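You operate a simulated robot arm through the tools that you are given. There is no shell and no other tool. Be economical: measure what you need, move in short steps, check, and stop when the job is done.

You run a simulated robot arm. Do the job below in one go: nothing can be reset, and whatever is moved stays where it is left.

Task
Give the plate on the turntable one slow turn under the lit lamp.
Fine: speed knob at SLOW; the plate stays there; after the turn, lamp off and parked; leave the rest of the bench as it is.

The check looks at the end state, three seconds after you hand in, the way a careful person would. Anything else that was tipped, shoved, dropped, spilled or broken makes it a failure.

Robot
A 6-joint arm with a two-finger parallel gripper, fixed in place. Base frame: the origin is at the foot of the arm, x ahead of it, y to its left, z up. Lengths are in m, angles in degrees, forces in N, time in s.
With the tool pointing down near the work surface it reaches from about 0.32 to 0.7 m from the base axis. Its first joint turns from -166.0 to 166.0 degrees. Payload 4.1 kg.
The TCP is the grasp point between the finger pads, 0.023 m short of the fingertips. In the tool frame z runs along the fingers and y along their closing line. Largest opening 0.094 m; finger width 0.038, thickness 0.01; the body of the gripper, 0.054 by 0.096 m, starts 0.039 m behind the TCP.
Orientation is told as [roll, pitch, yaw] about the base's x, y, z axes, in that order, counted from this pose: with the fingers straight down and closing along the base's y, the tool's x points along the base's -x, its y along +y and its z along -z.

Tools
- The arm moves only by the tool arm_command. Its argument "moves" is text: rows parted by semicolons, each of 6 numbers parted by spaces: the shift along the tool's x, y, z in m, then the turn, a rotation vector about the tool's x, y, z in degrees. In form: x y z ax ay az; .... A call has 1 to 12 rows; each row shifts and turns the commanded pose from where the row before left it, along the tool's axes as they then stand. "fingers" is the gripper command, from -1 (fully open) to 1 (shut), values between in proportion, set as the call begins (left out, the last holds). Each row takes 0.2 s and may step no farther than 0.05 m and 8.6 degrees from the row before; otherwise, or with a gripper value out of range, the whole call is refused. A pose out of reach is approached as far as the arm can. The call stops where the force on the tool passes 90 N (or 10 N more than at its start, if that is more) or the arm is blocked; 0.2 s more then pass. Each finger travels about 0.045 m/s and halts on what it meets, pressing with about 39 N; the grip force reading is that of the motor and also rises with nothing between the fingers. The clock runs only during rows and for 0.2 s after the last one: add rows that do not move to give the fingers time. It gives the time, the measured TCP pose, the force on the tool (base axes), the opening and the grip force at its end, in the units of the frame above (readings bear some noise), with the torque about the TCP (base axes, N m) and any sound that the robot's microphone picked up.
- Cameras (640 x 400 px; columns grow to the right, rows downward): "scene" is fixed at [0.22, -0.6494, 1.7012]; the picture's right is [0.89, -0.45, 0.00], its down [-0.34, -0.67, -0.66] and it looks along [0.30, 0.58, -0.75] (base axes); focal length 296 px, centre (320, 200). "wrist" rides on the gripper at [0.086, 0.016, -0.075] in the tool frame; the picture's right is [-0.18, 0.98, 0.00], its down [-0.58, -0.11, -0.81] and it looks along [-0.79, -0.15, 0.59] (tool axes); focal length 243 px, centre (320, 200). There is no depth. A picture from a camera that has moved, and an enlarged one, comes with that camera's place and axes in the base frame and with its lens.
- grab_frame(camera): a new picture of that camera. No time passes.
- raise_lower(by): slides the trunk up (or, below 0, down) by that many m; the arm rides with it, the base frame stays. It gives what a move gives, with no picture.
- close_up(camera, box): a new picture of the part [left, top, right, bottom] of that camera's present view, enlarged. No time passes.
- finish_job(): hands the job in; it is judged then, once.

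Go step by step. Nothing tells you positions but the pictures and the camera data: compare them with the known pose of the tool, close in by small moves and look again before you grip or let go. The budget is 120 turns and 68 pictures, counting those below and the enlarged ones. Unless the task says otherwise, let go and move clear before handing in, and close with one line.

The tools are called after "Request:" as a command line: name --argument value ..., lists and objects as JSON in quotes. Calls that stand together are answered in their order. arm_command: Moves the arm, as the interface text tells. Its arguments: {"type":"object","properties":{"moves":{"type":"string"},"fingers":{"type":"number"}},"required":["moves"]} The other tools are called the same way: raise_lower (by) slides the trunk up or down; grab_frame (camera) takes a picture; close_up (camera, box) takes an enlarged picture of a part of a camera's view; finish_job () hands the job in.

At the start:

```text
t: 0.0
tool_pos: [0.292, -0.0562, 1.3811]
orientation: [0.0, 0.0, -0.1]
wrist_force: [-0.1, -0.8, 0.1]
torque: [-0.03, -0.02, -0.02]
gripper_width: 0.094
grasp_force: 0.2
trunk travel left (down, up): [-0.525, 0.065]
```

scene: 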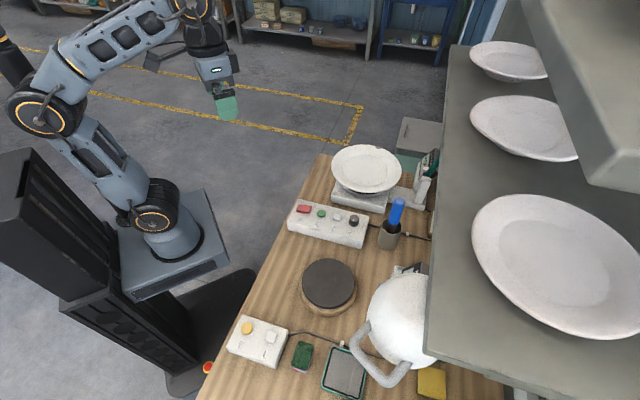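
wrist: 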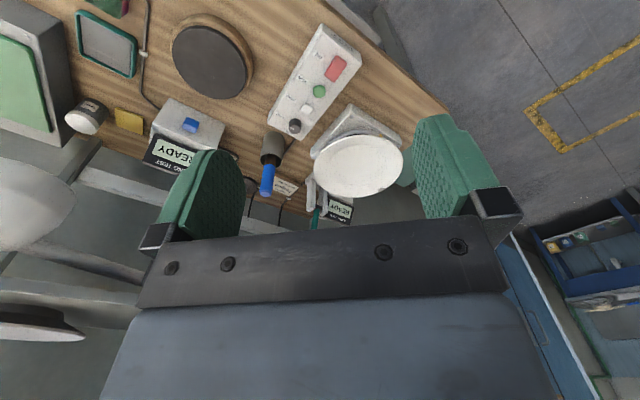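

I see a bench with a control box, a plate on a stand, a dark disc, and a white dome-shaped thing. I'll enlarge parts to identify the turntable, lamp and controls.

Request:
close_up --camera "scene" --box '[270, 110, 450, 260]'

Request:
close_up --camera "scene" --box '[200, 240, 460, 400]'

Request:
close_up --camera "wrist" --box '[0, 0, 420, 230]'

```text
2.67 times, centred on (360, 185) of scene
camera zoom: at [0.22, -0.6494, 1.7012], right [0.89, -0.45, 0.0], down [-0.34, -0.67, -0.66], along [0.3, 0.58, -0.75], focal length 791 px, centre (213, 240)
```

zoom: 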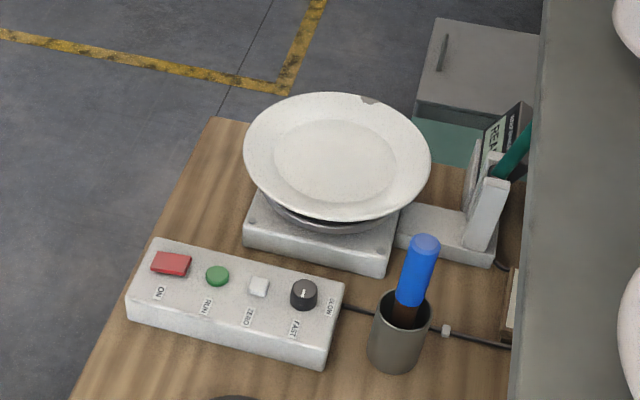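

```text
2.46 times, centred on (330, 320) of scene
camera zoom: at [0.22, -0.6494, 1.7012], right [0.89, -0.45, 0.0], down [-0.34, -0.67, -0.66], along [0.3, 0.58, -0.75], focal length 730 px, centre (295, -95)
```

zoom: 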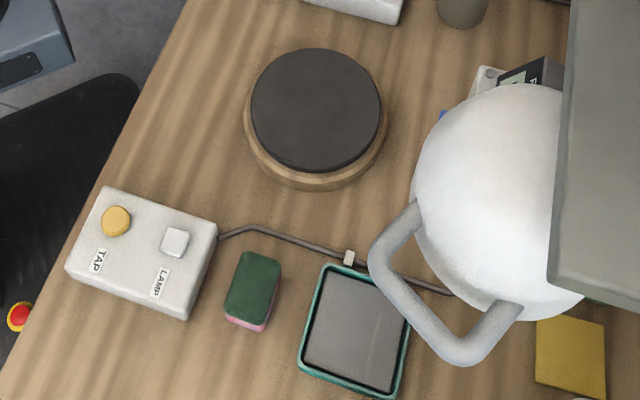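

```text
1.52 times, centred on (210, 115) of wrist
camera zoom: at [0.2058, -0.0397, 1.4541], right [0.18, 0.98, 0.0], down [0.58, -0.11, 0.81], along [0.79, -0.15, -0.59], focal length 370 px, centre (488, 330)
```

zoom: 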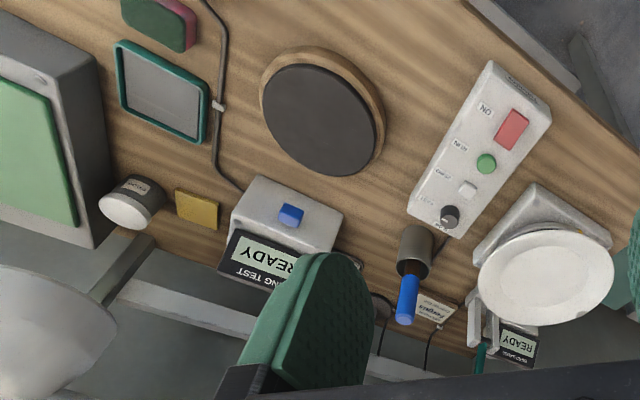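

The plate sits on a small turntable at about (0.73, -0.03), its control box (ON, RUN, ZERO, speed knob) is next to it, and the lamp is a hanging dome near (0.45, -0.6, 1.2) with a handle. I'll turn the wrist camera toward the lamp to see how it is hung.

Request:
arm_command --moves "0 0 0 0 0 8.5; 0 0 0 0 0 8.5; 0 0 0 0 0 8.5; 0 0 0 0 0 8.5; 0 0 0 0 0 8.5; 0 0 0 0 0 2.5"

Request:
grab_frame --camera "wrist"

Request:
grab_frame --camera "scene"

```text
t: 1.4
tool_pos: [0.2925, -0.056, 1.379]
orientation: [0.0, 0.0, -45.1]
wrist_force: [0.2, -0.4, -0.4]
torque: [0.0, -0.01, 0.0]
gripper_width: 0.094
grasp_force: 0.1
trunk travel left (down, up): [-0.525, 0.065]
```

```text
62 pictures are left
camera wrist: at [0.243, 0.0167, 1.4537], right [0.83, 0.56, 0.0], down [0.33, -0.49, 0.81], along [0.45, -0.67, -0.59], focal length 243 px, centre (320, 200)
```

wrist: 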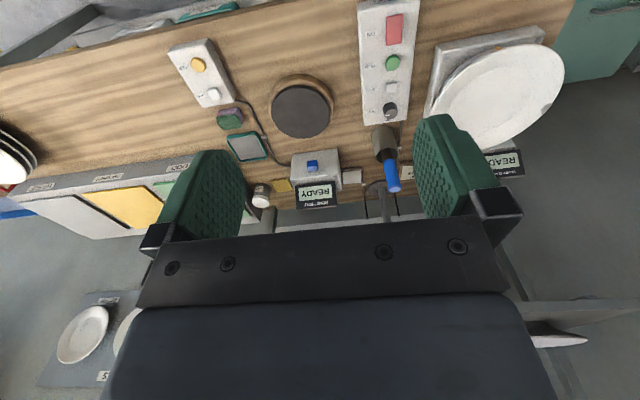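

```text
61 pictures are left
```

scene: 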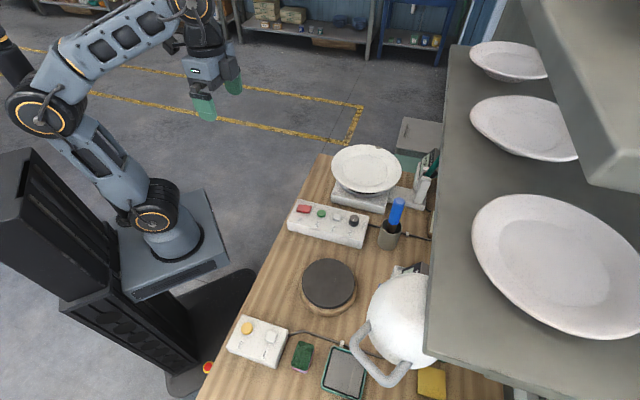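

The gripper hides the lamp in this view. I'll turn a little further and tilt the tool so the camera looks more level at the lamp and its suspension.

Request:
arm_command --moves "0 0 0 0 0 8; 0 0 0 0 0 7; 0 0 0 0 -8.5 0; 0 0 0 0 -8.5 0; 0 0 0 0 -8.5 0; 0 0 0 0 -8.5 0"

Request:
grab_frame --camera "wrist"

```text
t: 2.8
tool_pos: [0.2918, -0.0554, 1.3818]
orientation: [0.1, -34.2, -60.1]
wrist_force: [0.1, 0.4, -0.5]
torque: [0.01, -0.02, 0.02]
gripper_width: 0.0939
grasp_force: 0.1
trunk travel left (down, up): [-0.525, 0.065]
```

```text
60 pictures are left
camera wrist: at [0.2493, 0.0504, 1.3931], right [0.93, 0.36, 0.1], down [-0.08, -0.08, 0.99], along [0.37, -0.93, -0.05], focal length 243 px, centre (320, 200)
```

wrist: 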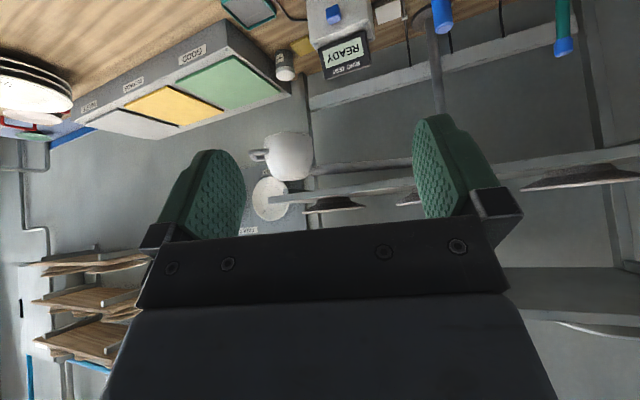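

Request:
close_up --camera "wrist" --box '[220, 0, 460, 220]'

Request:
close_up --camera "scene" --box '[330, 180, 520, 400]'

```text
1.82 times, centred on (340, 110) of wrist
camera zoom: at [0.2493, 0.0504, 1.3931], right [0.93, 0.36, 0.1], down [-0.08, -0.08, 0.99], along [0.37, -0.93, -0.05], focal length 441 px, centre (284, 364)
```

zoom: 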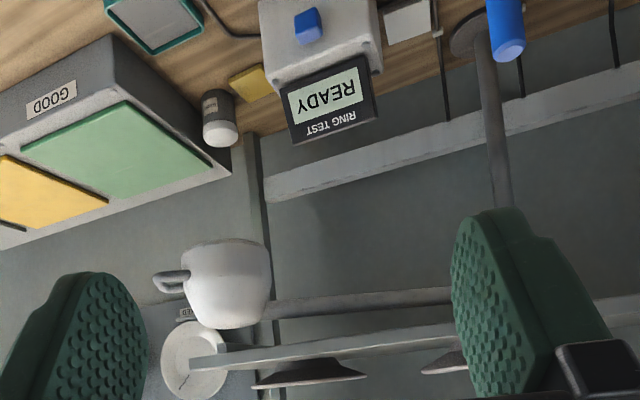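

```text
1.82 times, centred on (425, 290) of scene
camera zoom: at [0.22, -0.6494, 1.7012], right [0.89, -0.45, 0.0], down [-0.34, -0.67, -0.66], along [0.3, 0.58, -0.75], focal length 539 px, centre (129, 36)
```

zoom: 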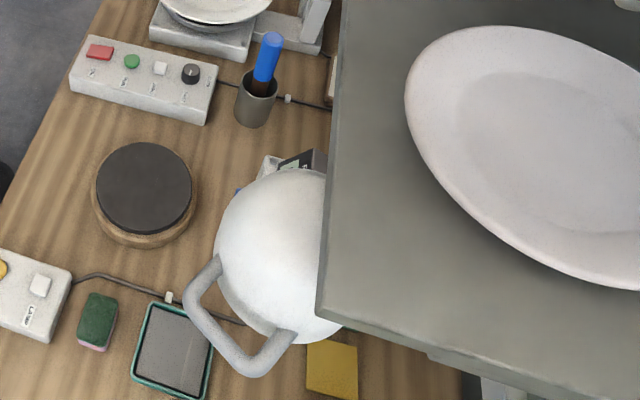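

The lamp is a shade at about (0.42, -0.56, 1.22) on a swing arm pivoting on a post at about (0.83, -0.46), with a loop handle facing outward. It swings about 90° to get over the plate. Next I look closely at the turntable controls.

Request:
arm_command --moves "0 0 0 0 8.5 0; 0 0 0 0 8.5 0; 0 0 0 0 8.5 0; 0 0 0 0 8.5 0; 0 0 0 0 0 -8.5; 0 0 0 0 0 -8.5; 0 0 0 0 0 -8.5; 0 0 0 0 0 -8.5; 0 0 0 0 0 -8.5;0 0 0 0 0 -8.5; 0 0 0 0 0 -8.5"

Request:
raise_lower --by -0.22

Request:
grab_frame --camera "wrist"

```text
t: 5.2
tool_pos: [0.2927, -0.055, 1.3803]
orientation: [-0.1, 0.0, -0.3]
wrist_force: [0.2, 0.8, -0.4]
torque: [0.01, 0.01, -0.01]
gripper_width: 0.0938
grasp_force: 0.1
trunk travel left (down, up): [-0.525, 0.065]
```

```text
t: 7.5
tool_pos: [0.2931, -0.0549, 1.1602]
orientation: [0.0, 0.0, -0.5]
wrist_force: [-0.6, 0.1, -0.4]
torque: [0.03, -0.03, 0.02]
gripper_width: 0.094
grasp_force: 0.0
trunk travel left (down, up): [-0.305, 0.285]
```

```text
57 pictures are left
camera wrist: at [0.2063, -0.0385, 1.2343], right [0.19, 0.98, 0.0], down [0.58, -0.11, 0.81], along [0.79, -0.16, -0.59], focal length 243 px, centre (320, 200)
```

wrist: 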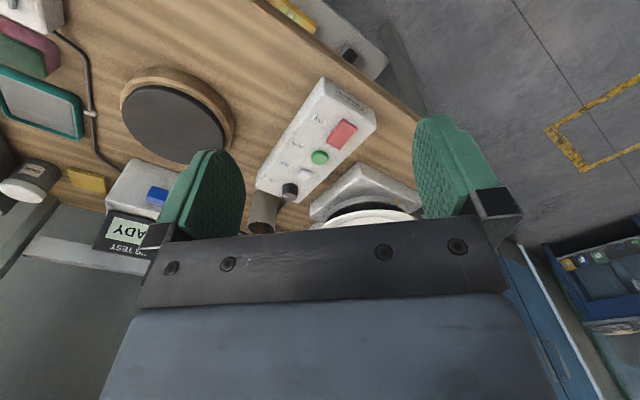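

Request:
close_up --camera "wrist" --box '[240, 70, 420, 230]'

Request:
close_up --camera "scene" --box '[280, 190, 380, 255]'

Request:
close_up --camera "scene" --box '[220, 305, 300, 375]'

Request:
close_up --camera "scene" --box '[380, 110, 460, 210]'

```text
2.50 times, centred on (330, 150) of wrist
camera zoom: at [0.2063, -0.0385, 1.2343], right [0.19, 0.98, 0.0], down [0.58, -0.11, 0.81], along [0.79, -0.16, -0.59], focal length 606 px, centre (295, 325)
```

zoom: 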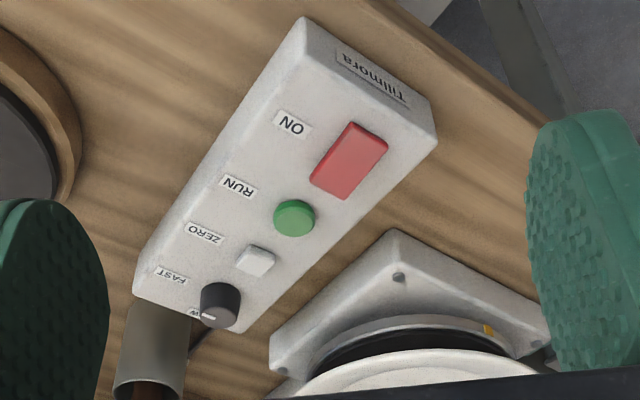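

```text
6.15 times, centred on (330, 222) of scene
camera zoom: at [0.22, -0.6494, 1.7012], right [0.89, -0.45, 0.0], down [-0.34, -0.67, -0.66], along [0.3, 0.58, -0.75], focal length 1825 px, centre (258, 62)
```

zoom: 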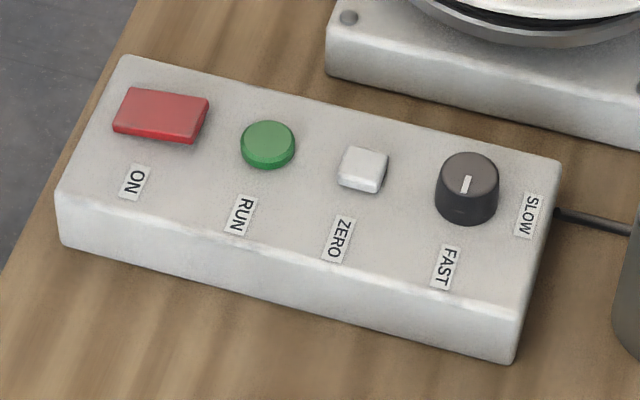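

```text
5.71 times, centred on (260, 340) of scene
camera zoom: at [0.22, -0.6494, 1.7012], right [0.89, -0.45, 0.0], down [-0.34, -0.67, -0.66], along [0.3, 0.58, -0.75], focal length 1694 px, centre (663, -600)
```

zoom: 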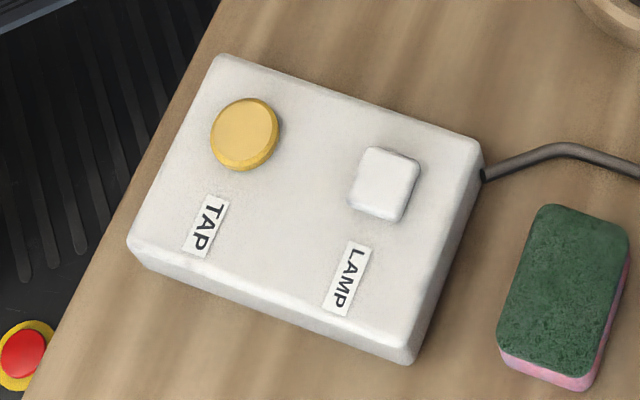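

```text
4.00 times, centred on (420, 160) of scene
camera zoom: at [0.22, -0.6494, 1.7012], right [0.89, -0.45, 0.0], down [-0.34, -0.67, -0.66], along [0.3, 0.58, -0.75], focal length 1186 px, centre (-80, 360)
```

zoom: 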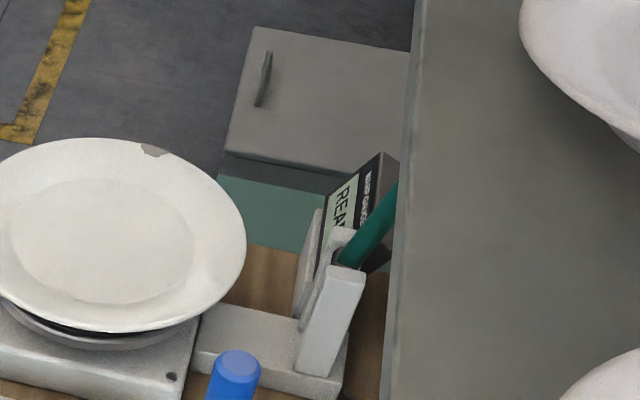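

Request:
close_up --camera "scene" --box '[344, 208, 369, 228]'

Request:
close_up --camera "wrist" --box '[275, 165, 325, 205]'

```text
16.00 times, centred on (356, 218) of scene
camera zoom: at [0.22, -0.6494, 1.7012], right [0.89, -0.45, 0.0], down [-0.34, -0.67, -0.66], along [0.3, 0.58, -0.75], focal length 4744 px, centre (-264, -88)
```

zoom: 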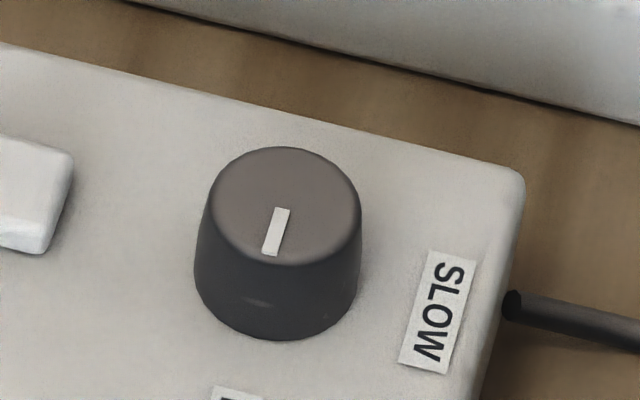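

```text
10.00 times, centred on (300, 185) of wrist
camera zoom: at [0.2063, -0.0385, 1.2343], right [0.19, 0.98, 0.0], down [0.58, -0.11, 0.81], along [0.79, -0.16, -0.59], focal length 2426 px, centre (520, 350)
```

zoom: 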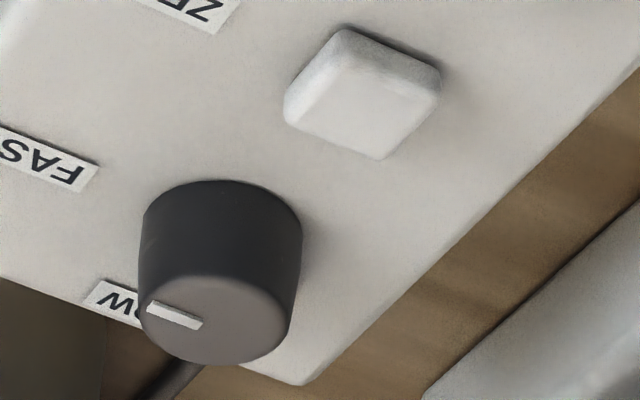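

The knob's mark points to FAST, and SLOW is 90° counter-clockwise seen from above. The knob is at about (0.588, -0.181), top z 0.936. First I check the red ON switch and the turntable's zero mark.

Request:
close_up --camera "scene" --box '[292, 198, 332, 223]'

Request:
close_up --camera "wrist" --box '[300, 105, 370, 175]'

Request:
close_up --camera "scene" --box '[325, 140, 415, 215]'

```text
16.00 times, centred on (312, 210) of scene
camera zoom: at [0.22, -0.6494, 1.7012], right [0.89, -0.45, 0.0], down [-0.34, -0.67, -0.66], along [0.3, 0.58, -0.75], focal length 4744 px, centre (448, 32)
```

zoom: 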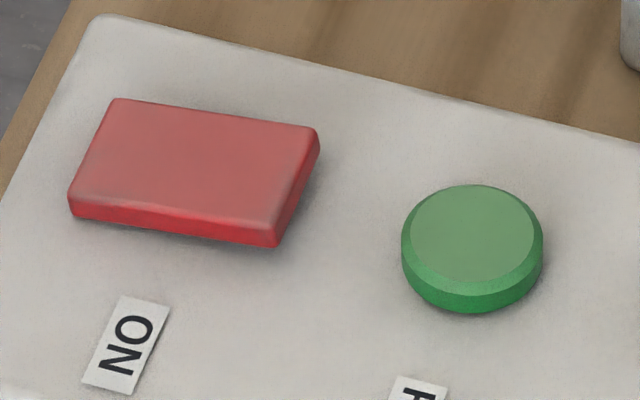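

```text
5.71 times, centred on (335, 140) of wrist
camera zoom: at [0.2063, -0.0385, 1.2343], right [0.19, 0.98, 0.0], down [0.58, -0.11, 0.81], along [0.79, -0.16, -0.59], focal length 1386 px, centre (234, 543)
```

zoom: 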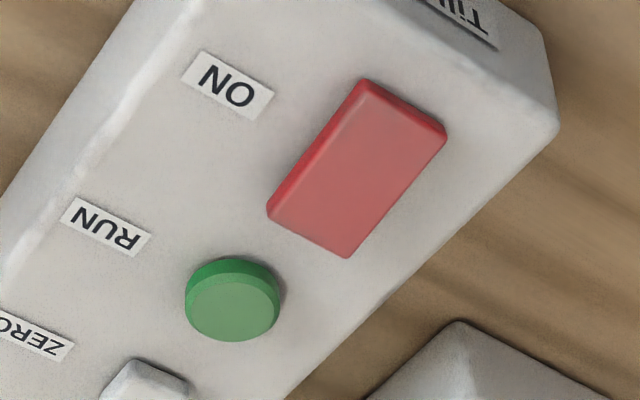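

```text
5.33 times, centred on (370, 178) of scene
camera zoom: at [0.22, -0.6494, 1.7012], right [0.89, -0.45, 0.0], down [-0.34, -0.67, -0.66], along [0.3, 0.58, -0.75], focal length 1581 px, centre (53, 320)
```

zoom: 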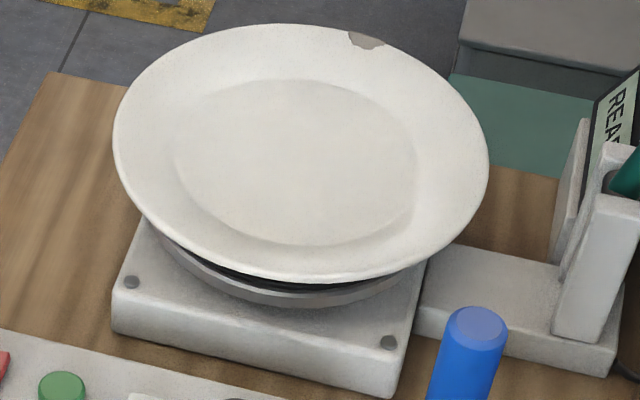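

The power switch's state isn't obvious, and the plate has a rim chip I can use as a turn reference. I'll move above the knob with the fingers partly open and the tool turned to -60°, leaving room for the +90° turn.

Request:
arm_command --moves "-.042 -.018 .0086 0 0 0;-.042 -.018 .0086 0 0 0;-.042 -.018 .0086 0 0 0;-.042 -.018 .0086 0 0 0;-.042 -.018 .0086 0 0 0;-.042 -.018 .0086 0 0 0;-.042 -.018 .0086 0 0 0" --fingers -0.3

Request:
arm_command --moves "0 0 0 0 0 8.5;0 0 0 0 0 8.5;0 0 0 0 0 8.5;0 0 0 0 0 8.5;0 0 0 0 0 8.5;0 0 0 0 0 8.5;0 0 0 0 0 8.5"

Request:
grab_frame --camera "wrist"

Request:
grab_frame --camera "scene"

```text
t: 9.1
tool_pos: [0.5606, -0.1755, 1.0755]
orientation: [0.0, 0.0, -0.5]
wrist_force: [0.4, -0.5, 0.2]
torque: [-0.01, -0.02, 0.01]
gripper_width: 0.0611
grasp_force: 0.1
out of reach, approached as far as the arm can: row 6, 7
trunk travel left (down, up): [-0.305, 0.285]
```

```text
t: 10.7
tool_pos: [0.559, -0.1738, 1.0765]
orientation: [0.0, 0.0, -60.0]
wrist_force: [0.6, 0.0, -0.2]
torque: [-0.04, 0.0, 0.0]
gripper_width: 0.0612
grasp_force: 0.0
trunk travel left (down, up): [-0.305, 0.285]
```

```text
47 pictures are left
camera wrist: at [0.5304, -0.0917, 1.1503], right [0.94, 0.33, 0.0], down [0.19, -0.56, 0.81], along [0.27, -0.76, -0.59], focal length 243 px, centre (320, 200)
```

wrist: 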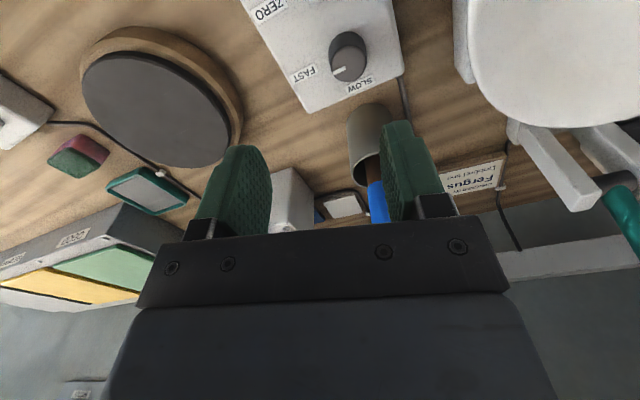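

```text
46 pictures are left
```

scene: 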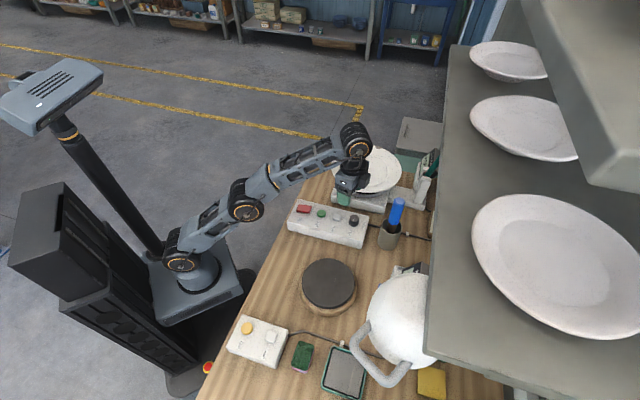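

The arm ran out of reach at this height, so I'll raise the trunk a bit and come down on the knob from there.

Request:
raise_lower --by 0.15

Request:
arm_command --moves "0 0 .04 0 0 0;0 0 .04 0 0 0;0 0 .04 0 0 0; 0 0 .04 0 0 0;0 0 0 0 0 0"

Request:
close_up --camera "wrist" --box '[200, 0, 480, 230]'

```text
t: 12.5
tool_pos: [0.5596, -0.1748, 1.2261]
orientation: [0.0, 0.0, -60.0]
wrist_force: [-0.3, -0.1, 0.3]
torque: [0.0, 0.02, 0.01]
gripper_width: 0.0613
grasp_force: 0.0
trunk travel left (down, up): [-0.455, 0.135]
```

```text
t: 13.7
tool_pos: [0.5583, -0.173, 1.065]
orientation: [0.0, 0.0, -60.0]
wrist_force: [1.1, -0.2, -0.4]
torque: [-0.01, 0.02, 0.02]
gripper_width: 0.061
grasp_force: 0.0
trunk travel left (down, up): [-0.455, 0.135]
```

```text
1.74 times, centred on (340, 115) of wrist
camera zoom: at [0.5305, -0.0903, 1.1396], right [0.94, 0.33, 0.0], down [0.2, -0.56, 0.81], along [0.27, -0.76, -0.59], focal length 422 px, centre (285, 348)
```

zoom: 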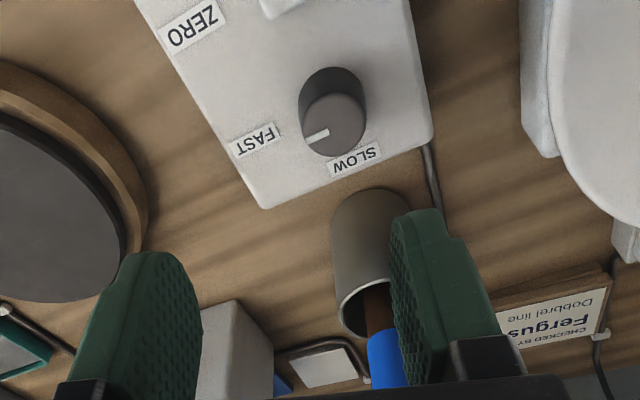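

Knob is at about (0.585, -0.176). I'll centre over it and stop just above for a check.

Request:
arm_command --moves "-.0161 .0219 0 0 0 0;0 0 .04 0 0 0;0 0 .04 0 0 0;0 0 0 0 0 0"

Request:
grab_frame --camera "wrist"

Request:
close_up --camera "scene" --box '[290, 140, 420, 260]'

```text
t: 14.7
tool_pos: [0.5871, -0.1767, 0.9861]
orientation: [0.1, 0.0, -60.0]
wrist_force: [-0.2, 0.4, 0.5]
torque: [0.02, 0.01, 0.01]
gripper_width: 0.0609
grasp_force: 0.0
trunk travel left (down, up): [-0.455, 0.135]
```

```text
44 pictures are left
camera wrist: at [0.5577, -0.0926, 1.0601], right [0.94, 0.33, 0.0], down [0.2, -0.56, 0.81], along [0.27, -0.76, -0.59], focal length 243 px, centre (320, 200)
```

wrist: 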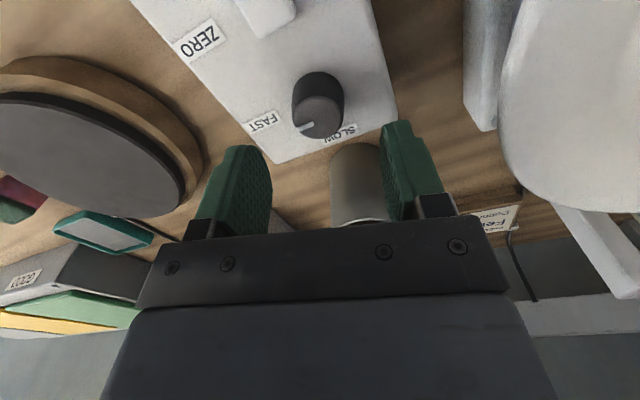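

```text
3.33 times, centred on (355, 200) of scene
camera zoom: at [0.22, -0.6494, 1.7012], right [0.89, -0.45, 0.0], down [-0.34, -0.67, -0.66], along [0.3, 0.58, -0.75], focal length 988 px, centre (203, 200)
```

zoom: 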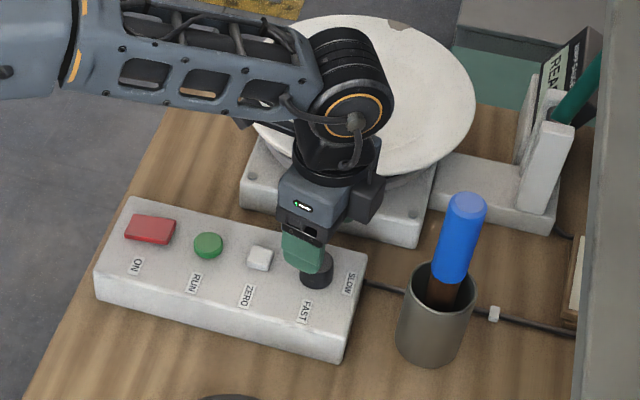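

Centred within about 2 mm. Going down around the knob and closing.

Request:
arm_command --moves "0 0 .022 0 0 0;0 0 .021 0 0 0"

Request:
arm_command --moves "0 0 0 0 0 0;0 0 0 0 0 0;0 0 0 0 0 0;0 0 0 0 0 0" --fingers 0.6

```text
t: 15.3
tool_pos: [0.5855, -0.1779, 0.9438]
orientation: [0.0, 0.0, -60.0]
wrist_force: [-0.7, -0.6, -0.5]
torque: [-0.02, -0.03, 0.0]
gripper_width: 0.061
grasp_force: 0.1
trunk travel left (down, up): [-0.455, 0.135]
```

```text
t: 16.3
tool_pos: [0.5879, -0.1782, 0.9437]
orientation: [-0.1, 0.0, -60.0]
wrist_force: [0.3, 0.3, -1.3]
torque: [-0.14, -0.11, -0.01]
gripper_width: 0.0317
grasp_force: 45.3
trunk travel left (down, up): [-0.455, 0.135]
```

Gripped (0.032 m). Turning the knob counter-clockwise in steps.

Request:
arm_command --moves "0 0 0 0 0 -8.5;0 0 0 0 0 -8.5;0 0 0 0 0 -8.5;0 0 0 0 0 -8.5;0 0 0 0 0 -8.5;0 0 0 0 0 0"

Request:
close_up --camera "scene" --box '[334, 196, 384, 236]'

```text
t: 17.7
tool_pos: [0.5856, -0.178, 0.9433]
orientation: [0.1, -0.1, -17.4]
wrist_force: [5.4, -1.8, 3.5]
torque: [0.14, 0.32, 0.0]
gripper_width: 0.0319
grasp_force: 44.7
trunk travel left (down, up): [-0.455, 0.135]
```

```text
10.00 times, centred on (359, 216) of scene
camera zoom: at [0.22, -0.6494, 1.7012], right [0.89, -0.45, 0.0], down [-0.34, -0.67, -0.66], along [0.3, 0.58, -0.75], focal length 2965 px, centre (-70, 40)
```

zoom: 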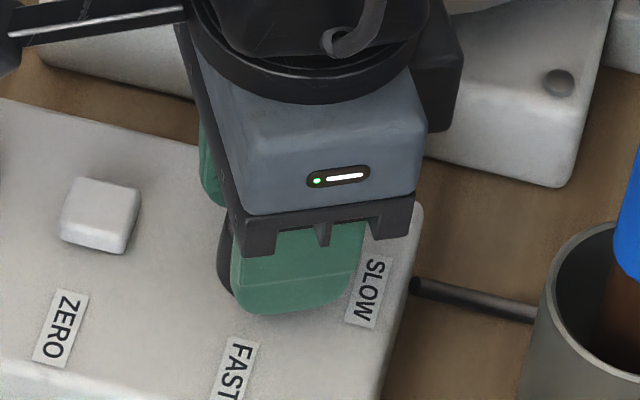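

Request:
arm_command --moves "0 0 0 0 0 -8.5;0 0 0 0 0 -8.5;0 0 0 0 0 -8.5;0 0 0 0 0 -8.5;0 0 0 0 0 -8.5;0 0 0 0 0 -5;0 0 0 0 0 0"

Request:
arm_command --moves "0 0 0 0 0 0;0 0 0 0 0 0;0 0 -.03 0 0 0;0 0 -.03 0 0 0;0 0 -.04 0 0 0" --fingers -0.3

Request:
close_up --camera "wrist" --box '[200, 0, 480, 230]'

```text
t: 19.3
tool_pos: [0.5869, -0.1768, 0.9446]
orientation: [0.1, 0.0, 30.2]
wrist_force: [3.1, 2.1, 7.5]
torque: [0.24, 0.0, 0.01]
gripper_width: 0.0318
grasp_force: 44.9
trunk travel left (down, up): [-0.455, 0.135]
```

```text
t: 20.5
tool_pos: [0.5889, -0.1786, 1.0412]
orientation: [0.1, 0.1, 30.0]
wrist_force: [-0.1, 0.5, -0.1]
torque: [-0.02, -0.03, 0.03]
gripper_width: 0.0612
grasp_force: 0.1
trunk travel left (down, up): [-0.455, 0.135]
```

```text
1.74 times, centred on (340, 115) of wrist
camera zoom: at [0.5057, -0.2081, 1.1165], right [-0.33, 0.94, 0.0], down [0.56, 0.2, 0.81], along [0.76, 0.27, -0.59], focal length 422 px, centre (285, 348)
```

zoom: 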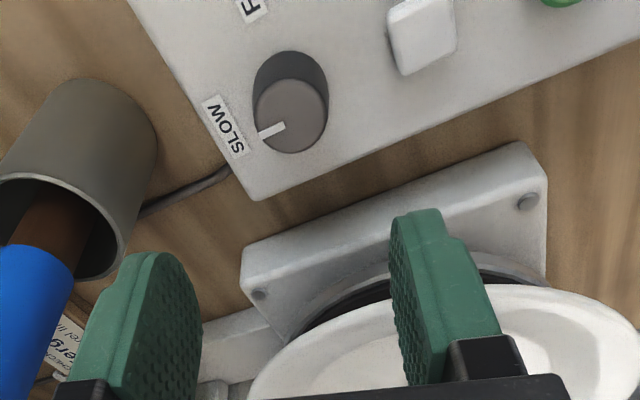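

The knob now points to SLOW. Next is the lamp: I'll lift, turn back, and go look at the TAP/LAMP box.

Request:
arm_command --moves "0 0 -.04 0 0 8.5;0 0 -.04 0 0 8.5;0 0 0 0 0 8.5;0 0 0 0 0 8.5;0 0 0 0 0 8.5;0 0 0 0 0 8.5;0 0 0 0 0 8.5;0 0 0 0 0 8.5;0 0 0 0 0 8.5;0 0 0 0 0 8.5;0 0 0 0 0 5" --fingers 1

Request:
arm_command --moves ".008 -.0443 0 0 0 0;.008 -.0443 0 0 0 0;.008 -.0443 0 0 0 0;.008 -.0443 0 0 0 0;.008 -.0443 0 0 0 0;.008 -.0443 0 0 0 0;.008 -.0443 0 0 0 0;.008 -.0443 0 0 0 0"

Request:
grab_frame --camera "wrist"

```text
t: 22.9
tool_pos: [0.5856, -0.1784, 1.1237]
orientation: [0.0, 0.0, -60.1]
wrist_force: [-0.5, -0.1, -0.6]
torque: [0.01, 0.0, 0.01]
gripper_width: 0.0
grasp_force: 39.2
trunk travel left (down, up): [-0.455, 0.135]
```

```text
t: 24.7
tool_pos: [0.2426, -0.299, 1.1242]
orientation: [0.0, 0.1, -60.0]
wrist_force: [0.4, -0.1, -0.8]
torque: [-0.04, 0.01, -0.01]
gripper_width: 0.0
grasp_force: 38.9
trunk travel left (down, up): [-0.455, 0.135]
```

```text
40 pictures are left
camera wrist: at [0.215, -0.216, 1.1973], right [0.94, 0.33, 0.0], down [0.2, -0.56, 0.81], along [0.27, -0.76, -0.59], focal length 243 px, centre (320, 200)
```

wrist: 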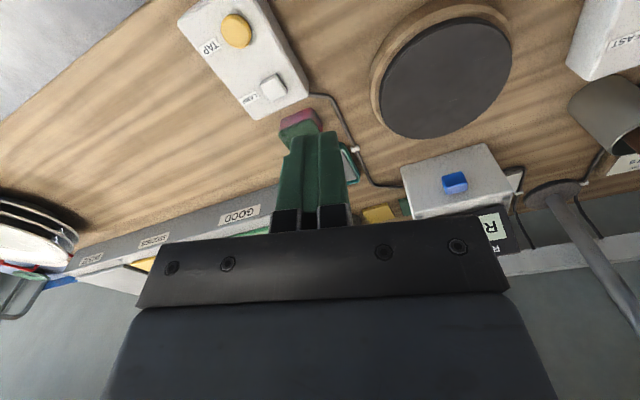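

The LAMP button is at about (0.213, -0.388), top near 0.903. I'll go above it with closed fingers and check.

Request:
arm_command --moves "-.0209 -.0232 0.04 0 0 0;-.0209 -.0232 0.04 0 0 0;-.0208 -.0232 0.05 0 0 0;0 0 0 0 0 0"

Request:
close_up --camera "wrist" --box '[200, 0, 440, 230]'

Request:
close_up --camera "scene" --box '[200, 270, 440, 400]'

```text
refused: row 1 steps farther than a row can; nothing moved
```

```text
1.74 times, centred on (320, 115) of wrist
camera zoom: at [0.215, -0.216, 1.1973], right [0.94, 0.33, 0.0], down [0.2, -0.56, 0.81], along [0.27, -0.76, -0.59], focal length 422 px, centre (320, 348)
```

zoom: 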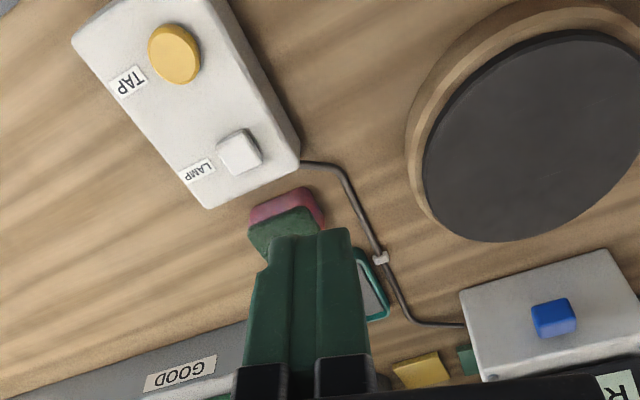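

```text
2.67 times, centred on (320, 335) of scene
camera zoom: at [0.22, -0.6494, 1.7012], right [0.89, -0.45, 0.0], down [-0.34, -0.67, -0.66], along [0.3, 0.58, -0.75], focal length 791 px, centre (320, -160)
```

zoom: 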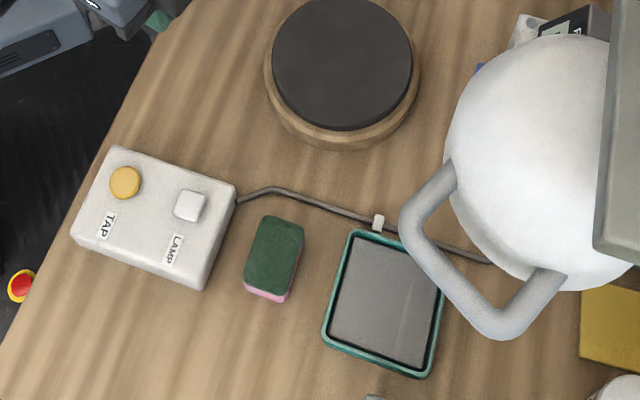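

Request:
arm_command --moves "-.0209 -.0232 0.03 0 0 0;-.0209 -.0232 0.03 0 0 0;-.0208 -.0232 0.03 0 0 0;0 0 .04 0 0 0;0 0 0 0 0 0"

Request:
close_up --camera "wrist" --box '[200, 0, 440, 230]'

Request:
close_up --camera "scene" --box '[200, 270, 440, 400]'

```text
t: 25.9
tool_pos: [0.2161, -0.3895, 0.9947]
orientation: [0.0, 0.1, -60.0]
wrist_force: [0.3, 0.2, 0.5]
torque: [0.02, -0.01, -0.02]
gripper_width: 0.0001
grasp_force: 39.2
trunk travel left (down, up): [-0.455, 0.135]
```

```text
1.74 times, centred on (320, 115) of wrist
camera zoom: at [0.187, -0.3059, 1.0682], right [0.94, 0.33, 0.0], down [0.2, -0.56, 0.81], along [0.27, -0.76, -0.59], focal length 422 px, centre (320, 348)
```

zoom: 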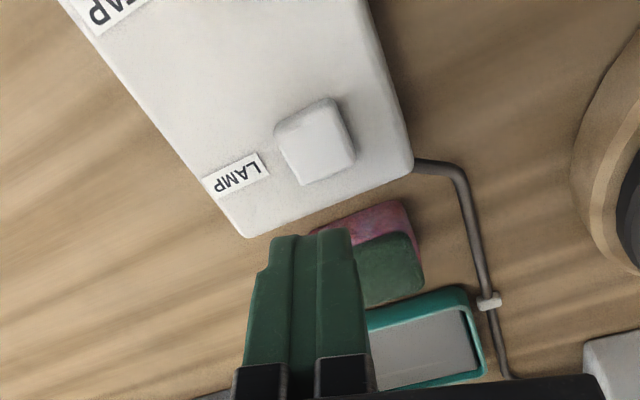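

```text
2.67 times, centred on (320, 335) of scene
camera zoom: at [0.22, -0.6494, 1.7012], right [0.89, -0.45, 0.0], down [-0.34, -0.67, -0.66], along [0.3, 0.58, -0.75], focal length 791 px, centre (320, -160)
```

zoom: 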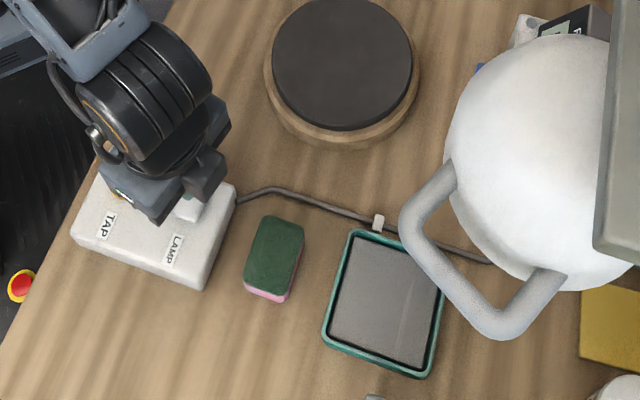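

Aligned. Coming down to just above the button, then pressing in small steps.

Request:
arm_command --moves "0 0 .03 0 0 0;0 0 .026 0 0 0;0 0 .004 0 0 0;0 0 .003 0 0 0;0 0 0 0 0 0"

Request:
arm_command --moves "0 0 .003 0 0 0;0 0 0 0 0 0"

```text
t: 27.1
tool_pos: [0.2187, -0.3886, 0.9308]
orientation: [0.1, 0.0, -60.0]
wrist_force: [-0.5, 1.0, 2.2]
torque: [-0.03, 0.03, 0.02]
gripper_width: 0.0
grasp_force: 38.9
trunk travel left (down, up): [-0.455, 0.135]
heard: click
```

```text
t: 27.7
tool_pos: [0.2181, -0.3901, 0.9284]
orientation: [0.0, -0.1, -59.9]
wrist_force: [-1.2, 0.6, 8.2]
torque: [0.07, 0.04, 0.01]
gripper_width: 0.0
grasp_force: 39.1
trunk travel left (down, up): [-0.455, 0.135]
```

A click was heard. I'll lift and look at whether the lamp is lit.

Request:
arm_command --moves "0 0 -.03 0 0 0;0 0 -.05 0 0 0;0 0 -.05 0 0 0;0.03 0 -.03 0 0 0;.04 0 0 0 0 0"

Request:
grab_frame --camera "scene"

Request:
grab_frame --camera "wrist"

```text
t: 28.9
tool_pos: [0.1849, -0.3297, 1.0854]
orientation: [0.0, 0.0, -60.1]
wrist_force: [0.4, -0.2, -0.2]
torque: [0.01, 0.03, -0.01]
gripper_width: 0.0001
grasp_force: 39.3
trunk travel left (down, up): [-0.455, 0.135]
```

```text
35 pictures are left
```

scene: 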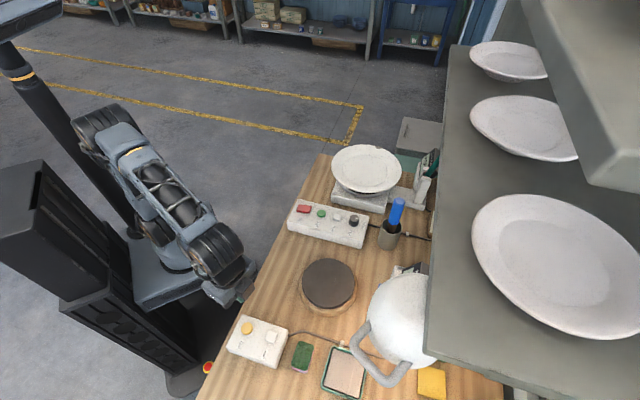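

```text
34 pictures are left
camera wrist: at [0.1554, -0.2458, 1.1595], right [0.94, 0.33, 0.0], down [0.2, -0.56, 0.81], along [0.27, -0.76, -0.59], focal length 243 px, centre (320, 200)
```

wrist: 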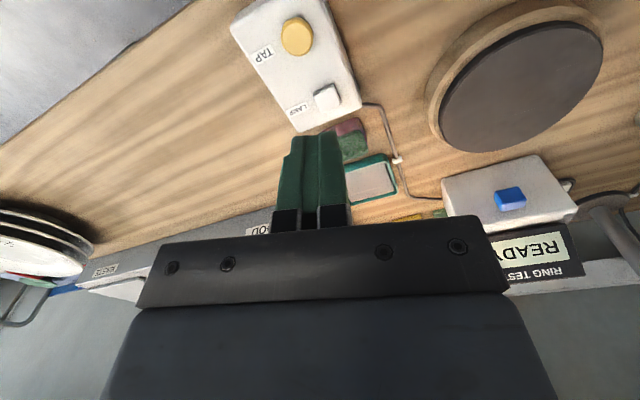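

The lamp is lit (the tray below it glows). Its handle is at about (0.33, -0.59, 1.23), right beside the shelf edge, so I'll raise the trunk, tilt the tool and look at the handle up close.

Request:
raise_lower --by 0.13

Request:
arm_command --moves "0 0 -.04 0 0 8;0 0 -.04 0 0 8;0 0 0 0 -8 0;0 0 0 0 -8 0;0 0 0 0 -4 0" --fingers -1

Request:
grab_frame --camera "wrist"

```text
t: 30.5
tool_pos: [0.1845, -0.3296, 1.2146]
orientation: [0.0, 0.0, -60.1]
wrist_force: [0.9, 0.0, -0.2]
torque: [0.03, 0.0, 0.01]
gripper_width: 0.0001
grasp_force: 39.5
trunk travel left (down, up): [-0.585, 0.005]
```

```text
t: 31.7
tool_pos: [0.1854, -0.3293, 1.2953]
orientation: [0.0, -20.1, -76.0]
wrist_force: [-0.3, 0.8, 0.2]
torque: [0.01, 0.0, 0.02]
gripper_width: 0.094
grasp_force: 0.1
trunk travel left (down, up): [-0.585, 0.005]
```

```text
33 pictures are left
camera wrist: at [0.1749, -0.222, 1.3348], right [1.0, 0.07, 0.06], down [-0.04, -0.29, 0.96], along [0.08, -0.96, -0.28], focal length 243 px, centre (320, 200)
```

wrist: 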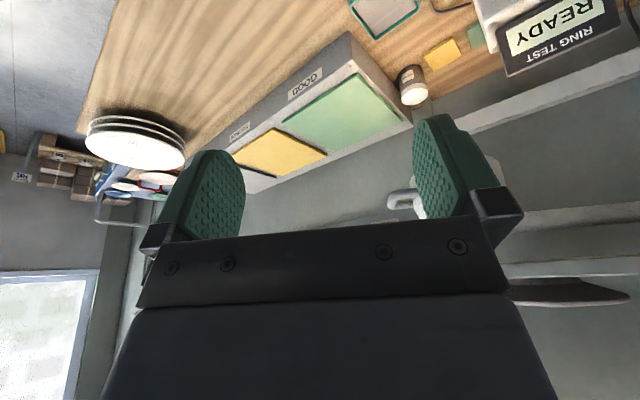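

Request:
arm_command --moves "-.038 .0193 .0 0 0 0;-.038 .0193 .0 0 0 0;-.038 .0193 .0 0 0 0;-.038 .0193 .0 0 0 0;0 0 0 0 0 0"

Request:
grab_frame --camera "wrist"

Request:
grab_frame --camera "scene"

```text
t: 32.9
tool_pos: [0.2956, -0.4472, 1.3468]
orientation: [0.0, -19.9, -76.0]
wrist_force: [0.6, -0.6, -0.4]
torque: [0.0, 0.01, -0.02]
gripper_width: 0.0939
grasp_force: 0.2
trunk travel left (down, up): [-0.585, 0.005]
```

```text
32 pictures are left
camera wrist: at [0.2855, -0.3401, 1.3874], right [1.0, 0.07, 0.06], down [-0.04, -0.29, 0.96], along [0.08, -0.95, -0.28], focal length 243 px, centre (320, 200)
```

wrist: 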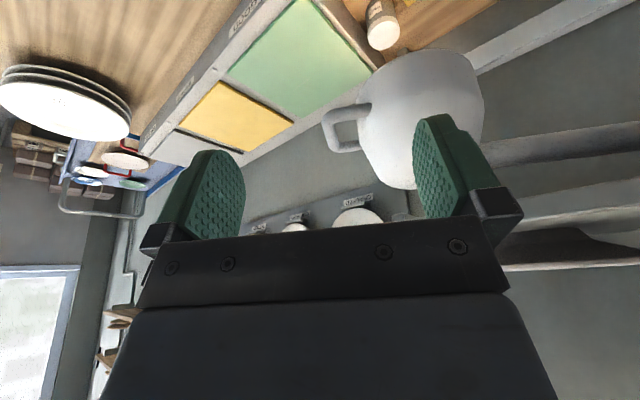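

```text
31 pictures are left
```

scene: 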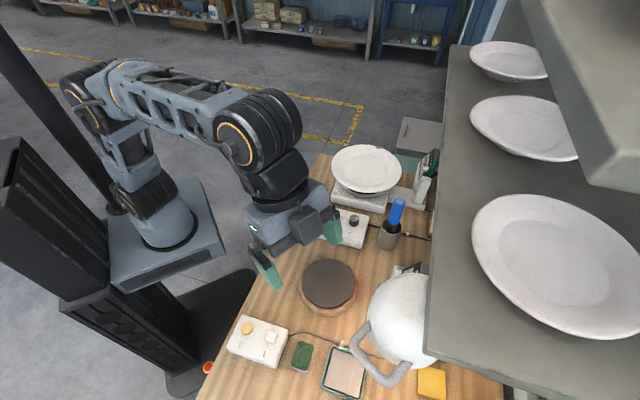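

Request:
close_up --camera "wrist" --box '[300, 40, 420, 200]'

```text
2.50 times, centred on (360, 120) of wrist
camera zoom: at [0.2855, -0.3401, 1.3874], right [1.0, 0.07, 0.06], down [-0.04, -0.29, 0.96], along [0.08, -0.95, -0.28], focal length 606 px, centre (220, 400)
```

zoom: 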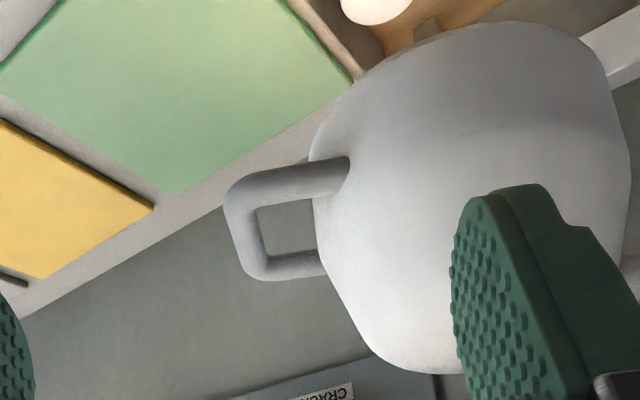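

The outer handle bar runs from about (0.321, -0.556) to (0.334, -0.623) at z 1.232. I'll set a narrow opening and move to a point 6 cm back along the tool axis.

Request:
arm_command --moves "-.0318 -.0012 .0314 0 0 0;-.0318 -.0012 .0314 0 0 0;-.0316 -.0012 .0314 0 0 0;0 0 0 0 0 0" --fingers 0.234

Request:
close_up --camera "wrist" --box '[200, 40, 440, 240]'

Request:
close_up --camera "scene" --box '[290, 220, 490, 400]'

```text
t: 33.9
tool_pos: [0.3209, -0.567, 1.2927]
orientation: [0.0, -19.9, -76.0]
wrist_force: [-0.1, 0.3, 0.1]
torque: [0.0, -0.01, -0.01]
gripper_width: 0.0359
grasp_force: 0.1
trunk travel left (down, up): [-0.585, 0.005]
```

```text
2.00 times, centred on (320, 140) of wrist
camera zoom: at [0.3119, -0.46, 1.3323], right [1.0, 0.07, 0.06], down [-0.04, -0.29, 0.96], along [0.09, -0.95, -0.28], focal length 485 px, centre (320, 320)
```

zoom: 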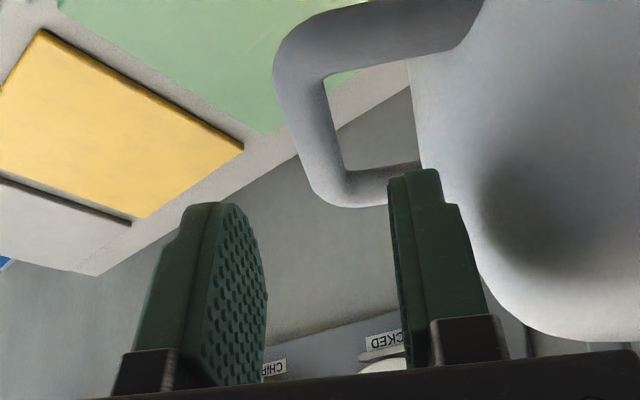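

```text
2.22 times, centred on (390, 310) of scene
camera zoom: at [0.22, -0.6494, 1.7012], right [0.89, -0.45, 0.0], down [-0.34, -0.67, -0.66], along [0.3, 0.58, -0.75], focal length 659 px, centre (164, -44)
```

zoom: 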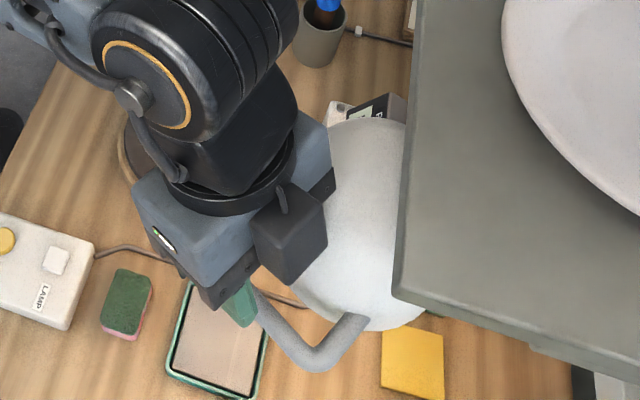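

The handle matches the estimate; the loop gap is narrow, so I'll reduce the opening to 3 cm and slide in over the bar.

Request:
arm_command --moves ".0015 .0011 .02 0 0 0;0 0 .015 0 0 0;0 0 .012 0 0 0;0 0 .0135 0 0 0;0 0 0 0 0 0" --fingers 0.362

Request:
close_up --camera "wrist" --box '[200, 40, 440, 240]'

```text
t: 35.1
tool_pos: [0.3218, -0.5878, 1.238]
orientation: [0.2, -20.3, -76.3]
wrist_force: [-18.5, -2.3, 16.3]
torque: [0.34, -1.55, 0.07]
gripper_width: 0.0298
grasp_force: 0.0
trunk travel left (down, up): [-0.585, 0.005]
```

```text
2.00 times, centred on (320, 140) of wrist
camera zoom: at [0.3114, -0.4803, 1.2766], right [1.0, 0.07, 0.07], down [-0.05, -0.28, 0.96], along [0.08, -0.96, -0.28], focal length 485 px, centre (320, 320)
```

zoom: 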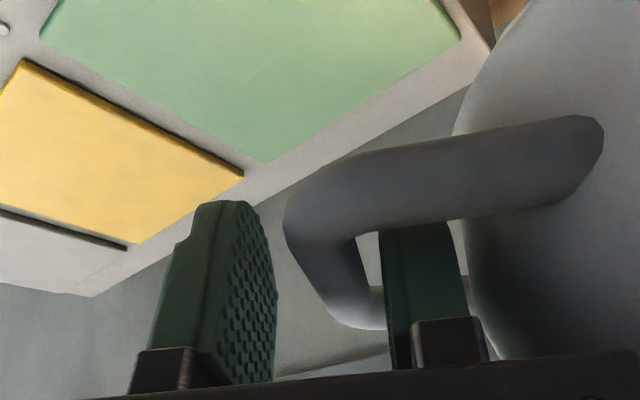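

The inner finger is inside the loop with some side contact. Closing on the bar.

Request:
arm_command --moves "0 -.004 0 0 0 0;0 0 0 0 0 0;0 0 0 0 0 0;0 0 0 0 0 0" --fingers 0.9

Request:
close_up --camera "wrist" --box '[200, 40, 440, 240]'

```text
t: 36.1
tool_pos: [0.3209, -0.5861, 1.2374]
orientation: [0.2, -20.3, -76.0]
wrist_force: [-7.5, -3.5, 24.2]
torque: [0.51, -3.15, -0.16]
gripper_width: 0.0221
grasp_force: 20.3
trunk travel left (down, up): [-0.585, 0.005]
```

```text
2.00 times, centred on (320, 140) of wrist
camera zoom: at [0.3107, -0.4789, 1.2765], right [1.0, 0.07, 0.07], down [-0.04, -0.28, 0.96], along [0.09, -0.96, -0.28], focal length 485 px, centre (320, 320)
```

zoom: 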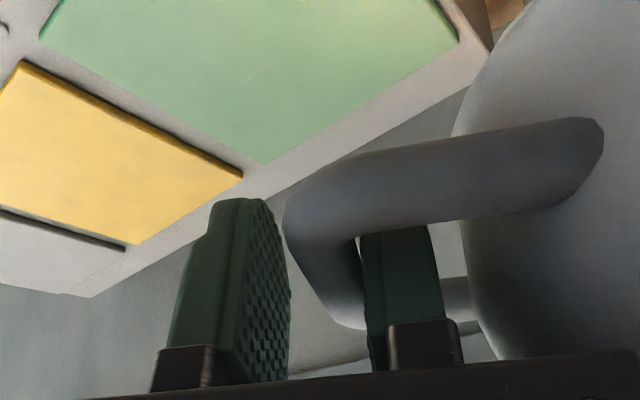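

Request:
arm_command --moves "0 0 -.002 0 0 0;0 0 0 0 0 0;0 0 0 0 0 0;0 0 0 0 0 0;0 0 0 0 0 0" --fingers 1

```text
t: 37.3
tool_pos: [0.3205, -0.5876, 1.2358]
orientation: [0.2, -19.9, -76.0]
wrist_force: [-2.8, 0.0, 11.6]
torque: [0.19, -5.13, 0.01]
gripper_width: 0.0218
grasp_force: 38.4
trunk travel left (down, up): [-0.585, 0.005]
```

The bar is gripped (0.022 m). I'll swing the lamp out on an arc about the post, 3° per row, watching the forces.

Request:
arm_command --moves ".0260 .0009 -.0095 1.026 0 2.82;.0260 .0009 -.0095 1.026 0 2.82;.0260 .0009 -.0095 1.026 0 2.82;0 0 0 0 0 0"

Request:
grab_frame --camera "scene"

```text
t: 38.3
tool_pos: [0.3066, -0.5036, 1.236]
orientation: [0.0, -20.1, -85.2]
wrist_force: [-11.6, 1.4, -1.9]
torque: [-1.01, -5.04, 0.94]
gripper_width: 0.0222
grasp_force: 39.1
trunk travel left (down, up): [-0.585, 0.005]
```

```text
25 pictures are left
```

scene: 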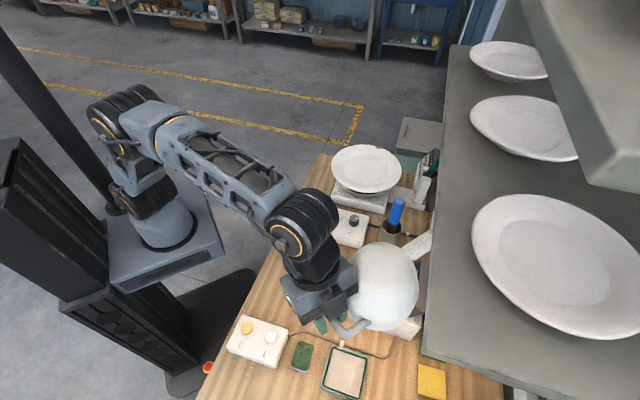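

The lamp follows smoothly. Continuing the arc.

Request:
arm_command --moves ".0260 .0009 -.0095 1.026 0 2.82;.0260 .0009 -.0095 1.026 0 2.82;.0260 .0009 -.0095 1.026 0 2.82;.0260 .0009 -.0095 1.026 0 2.82;.0260 .0009 -.0095 1.026 0 2.82;0 0 0 0 0 0"

```text
t: 39.7
tool_pos: [0.3121, -0.366, 1.2364]
orientation: [0.2, -20.1, -100.0]
wrist_force: [-23.0, 6.9, 2.2]
torque: [-2.23, -5.34, 1.52]
gripper_width: 0.0219
grasp_force: 39.1
trunk travel left (down, up): [-0.585, 0.005]
```

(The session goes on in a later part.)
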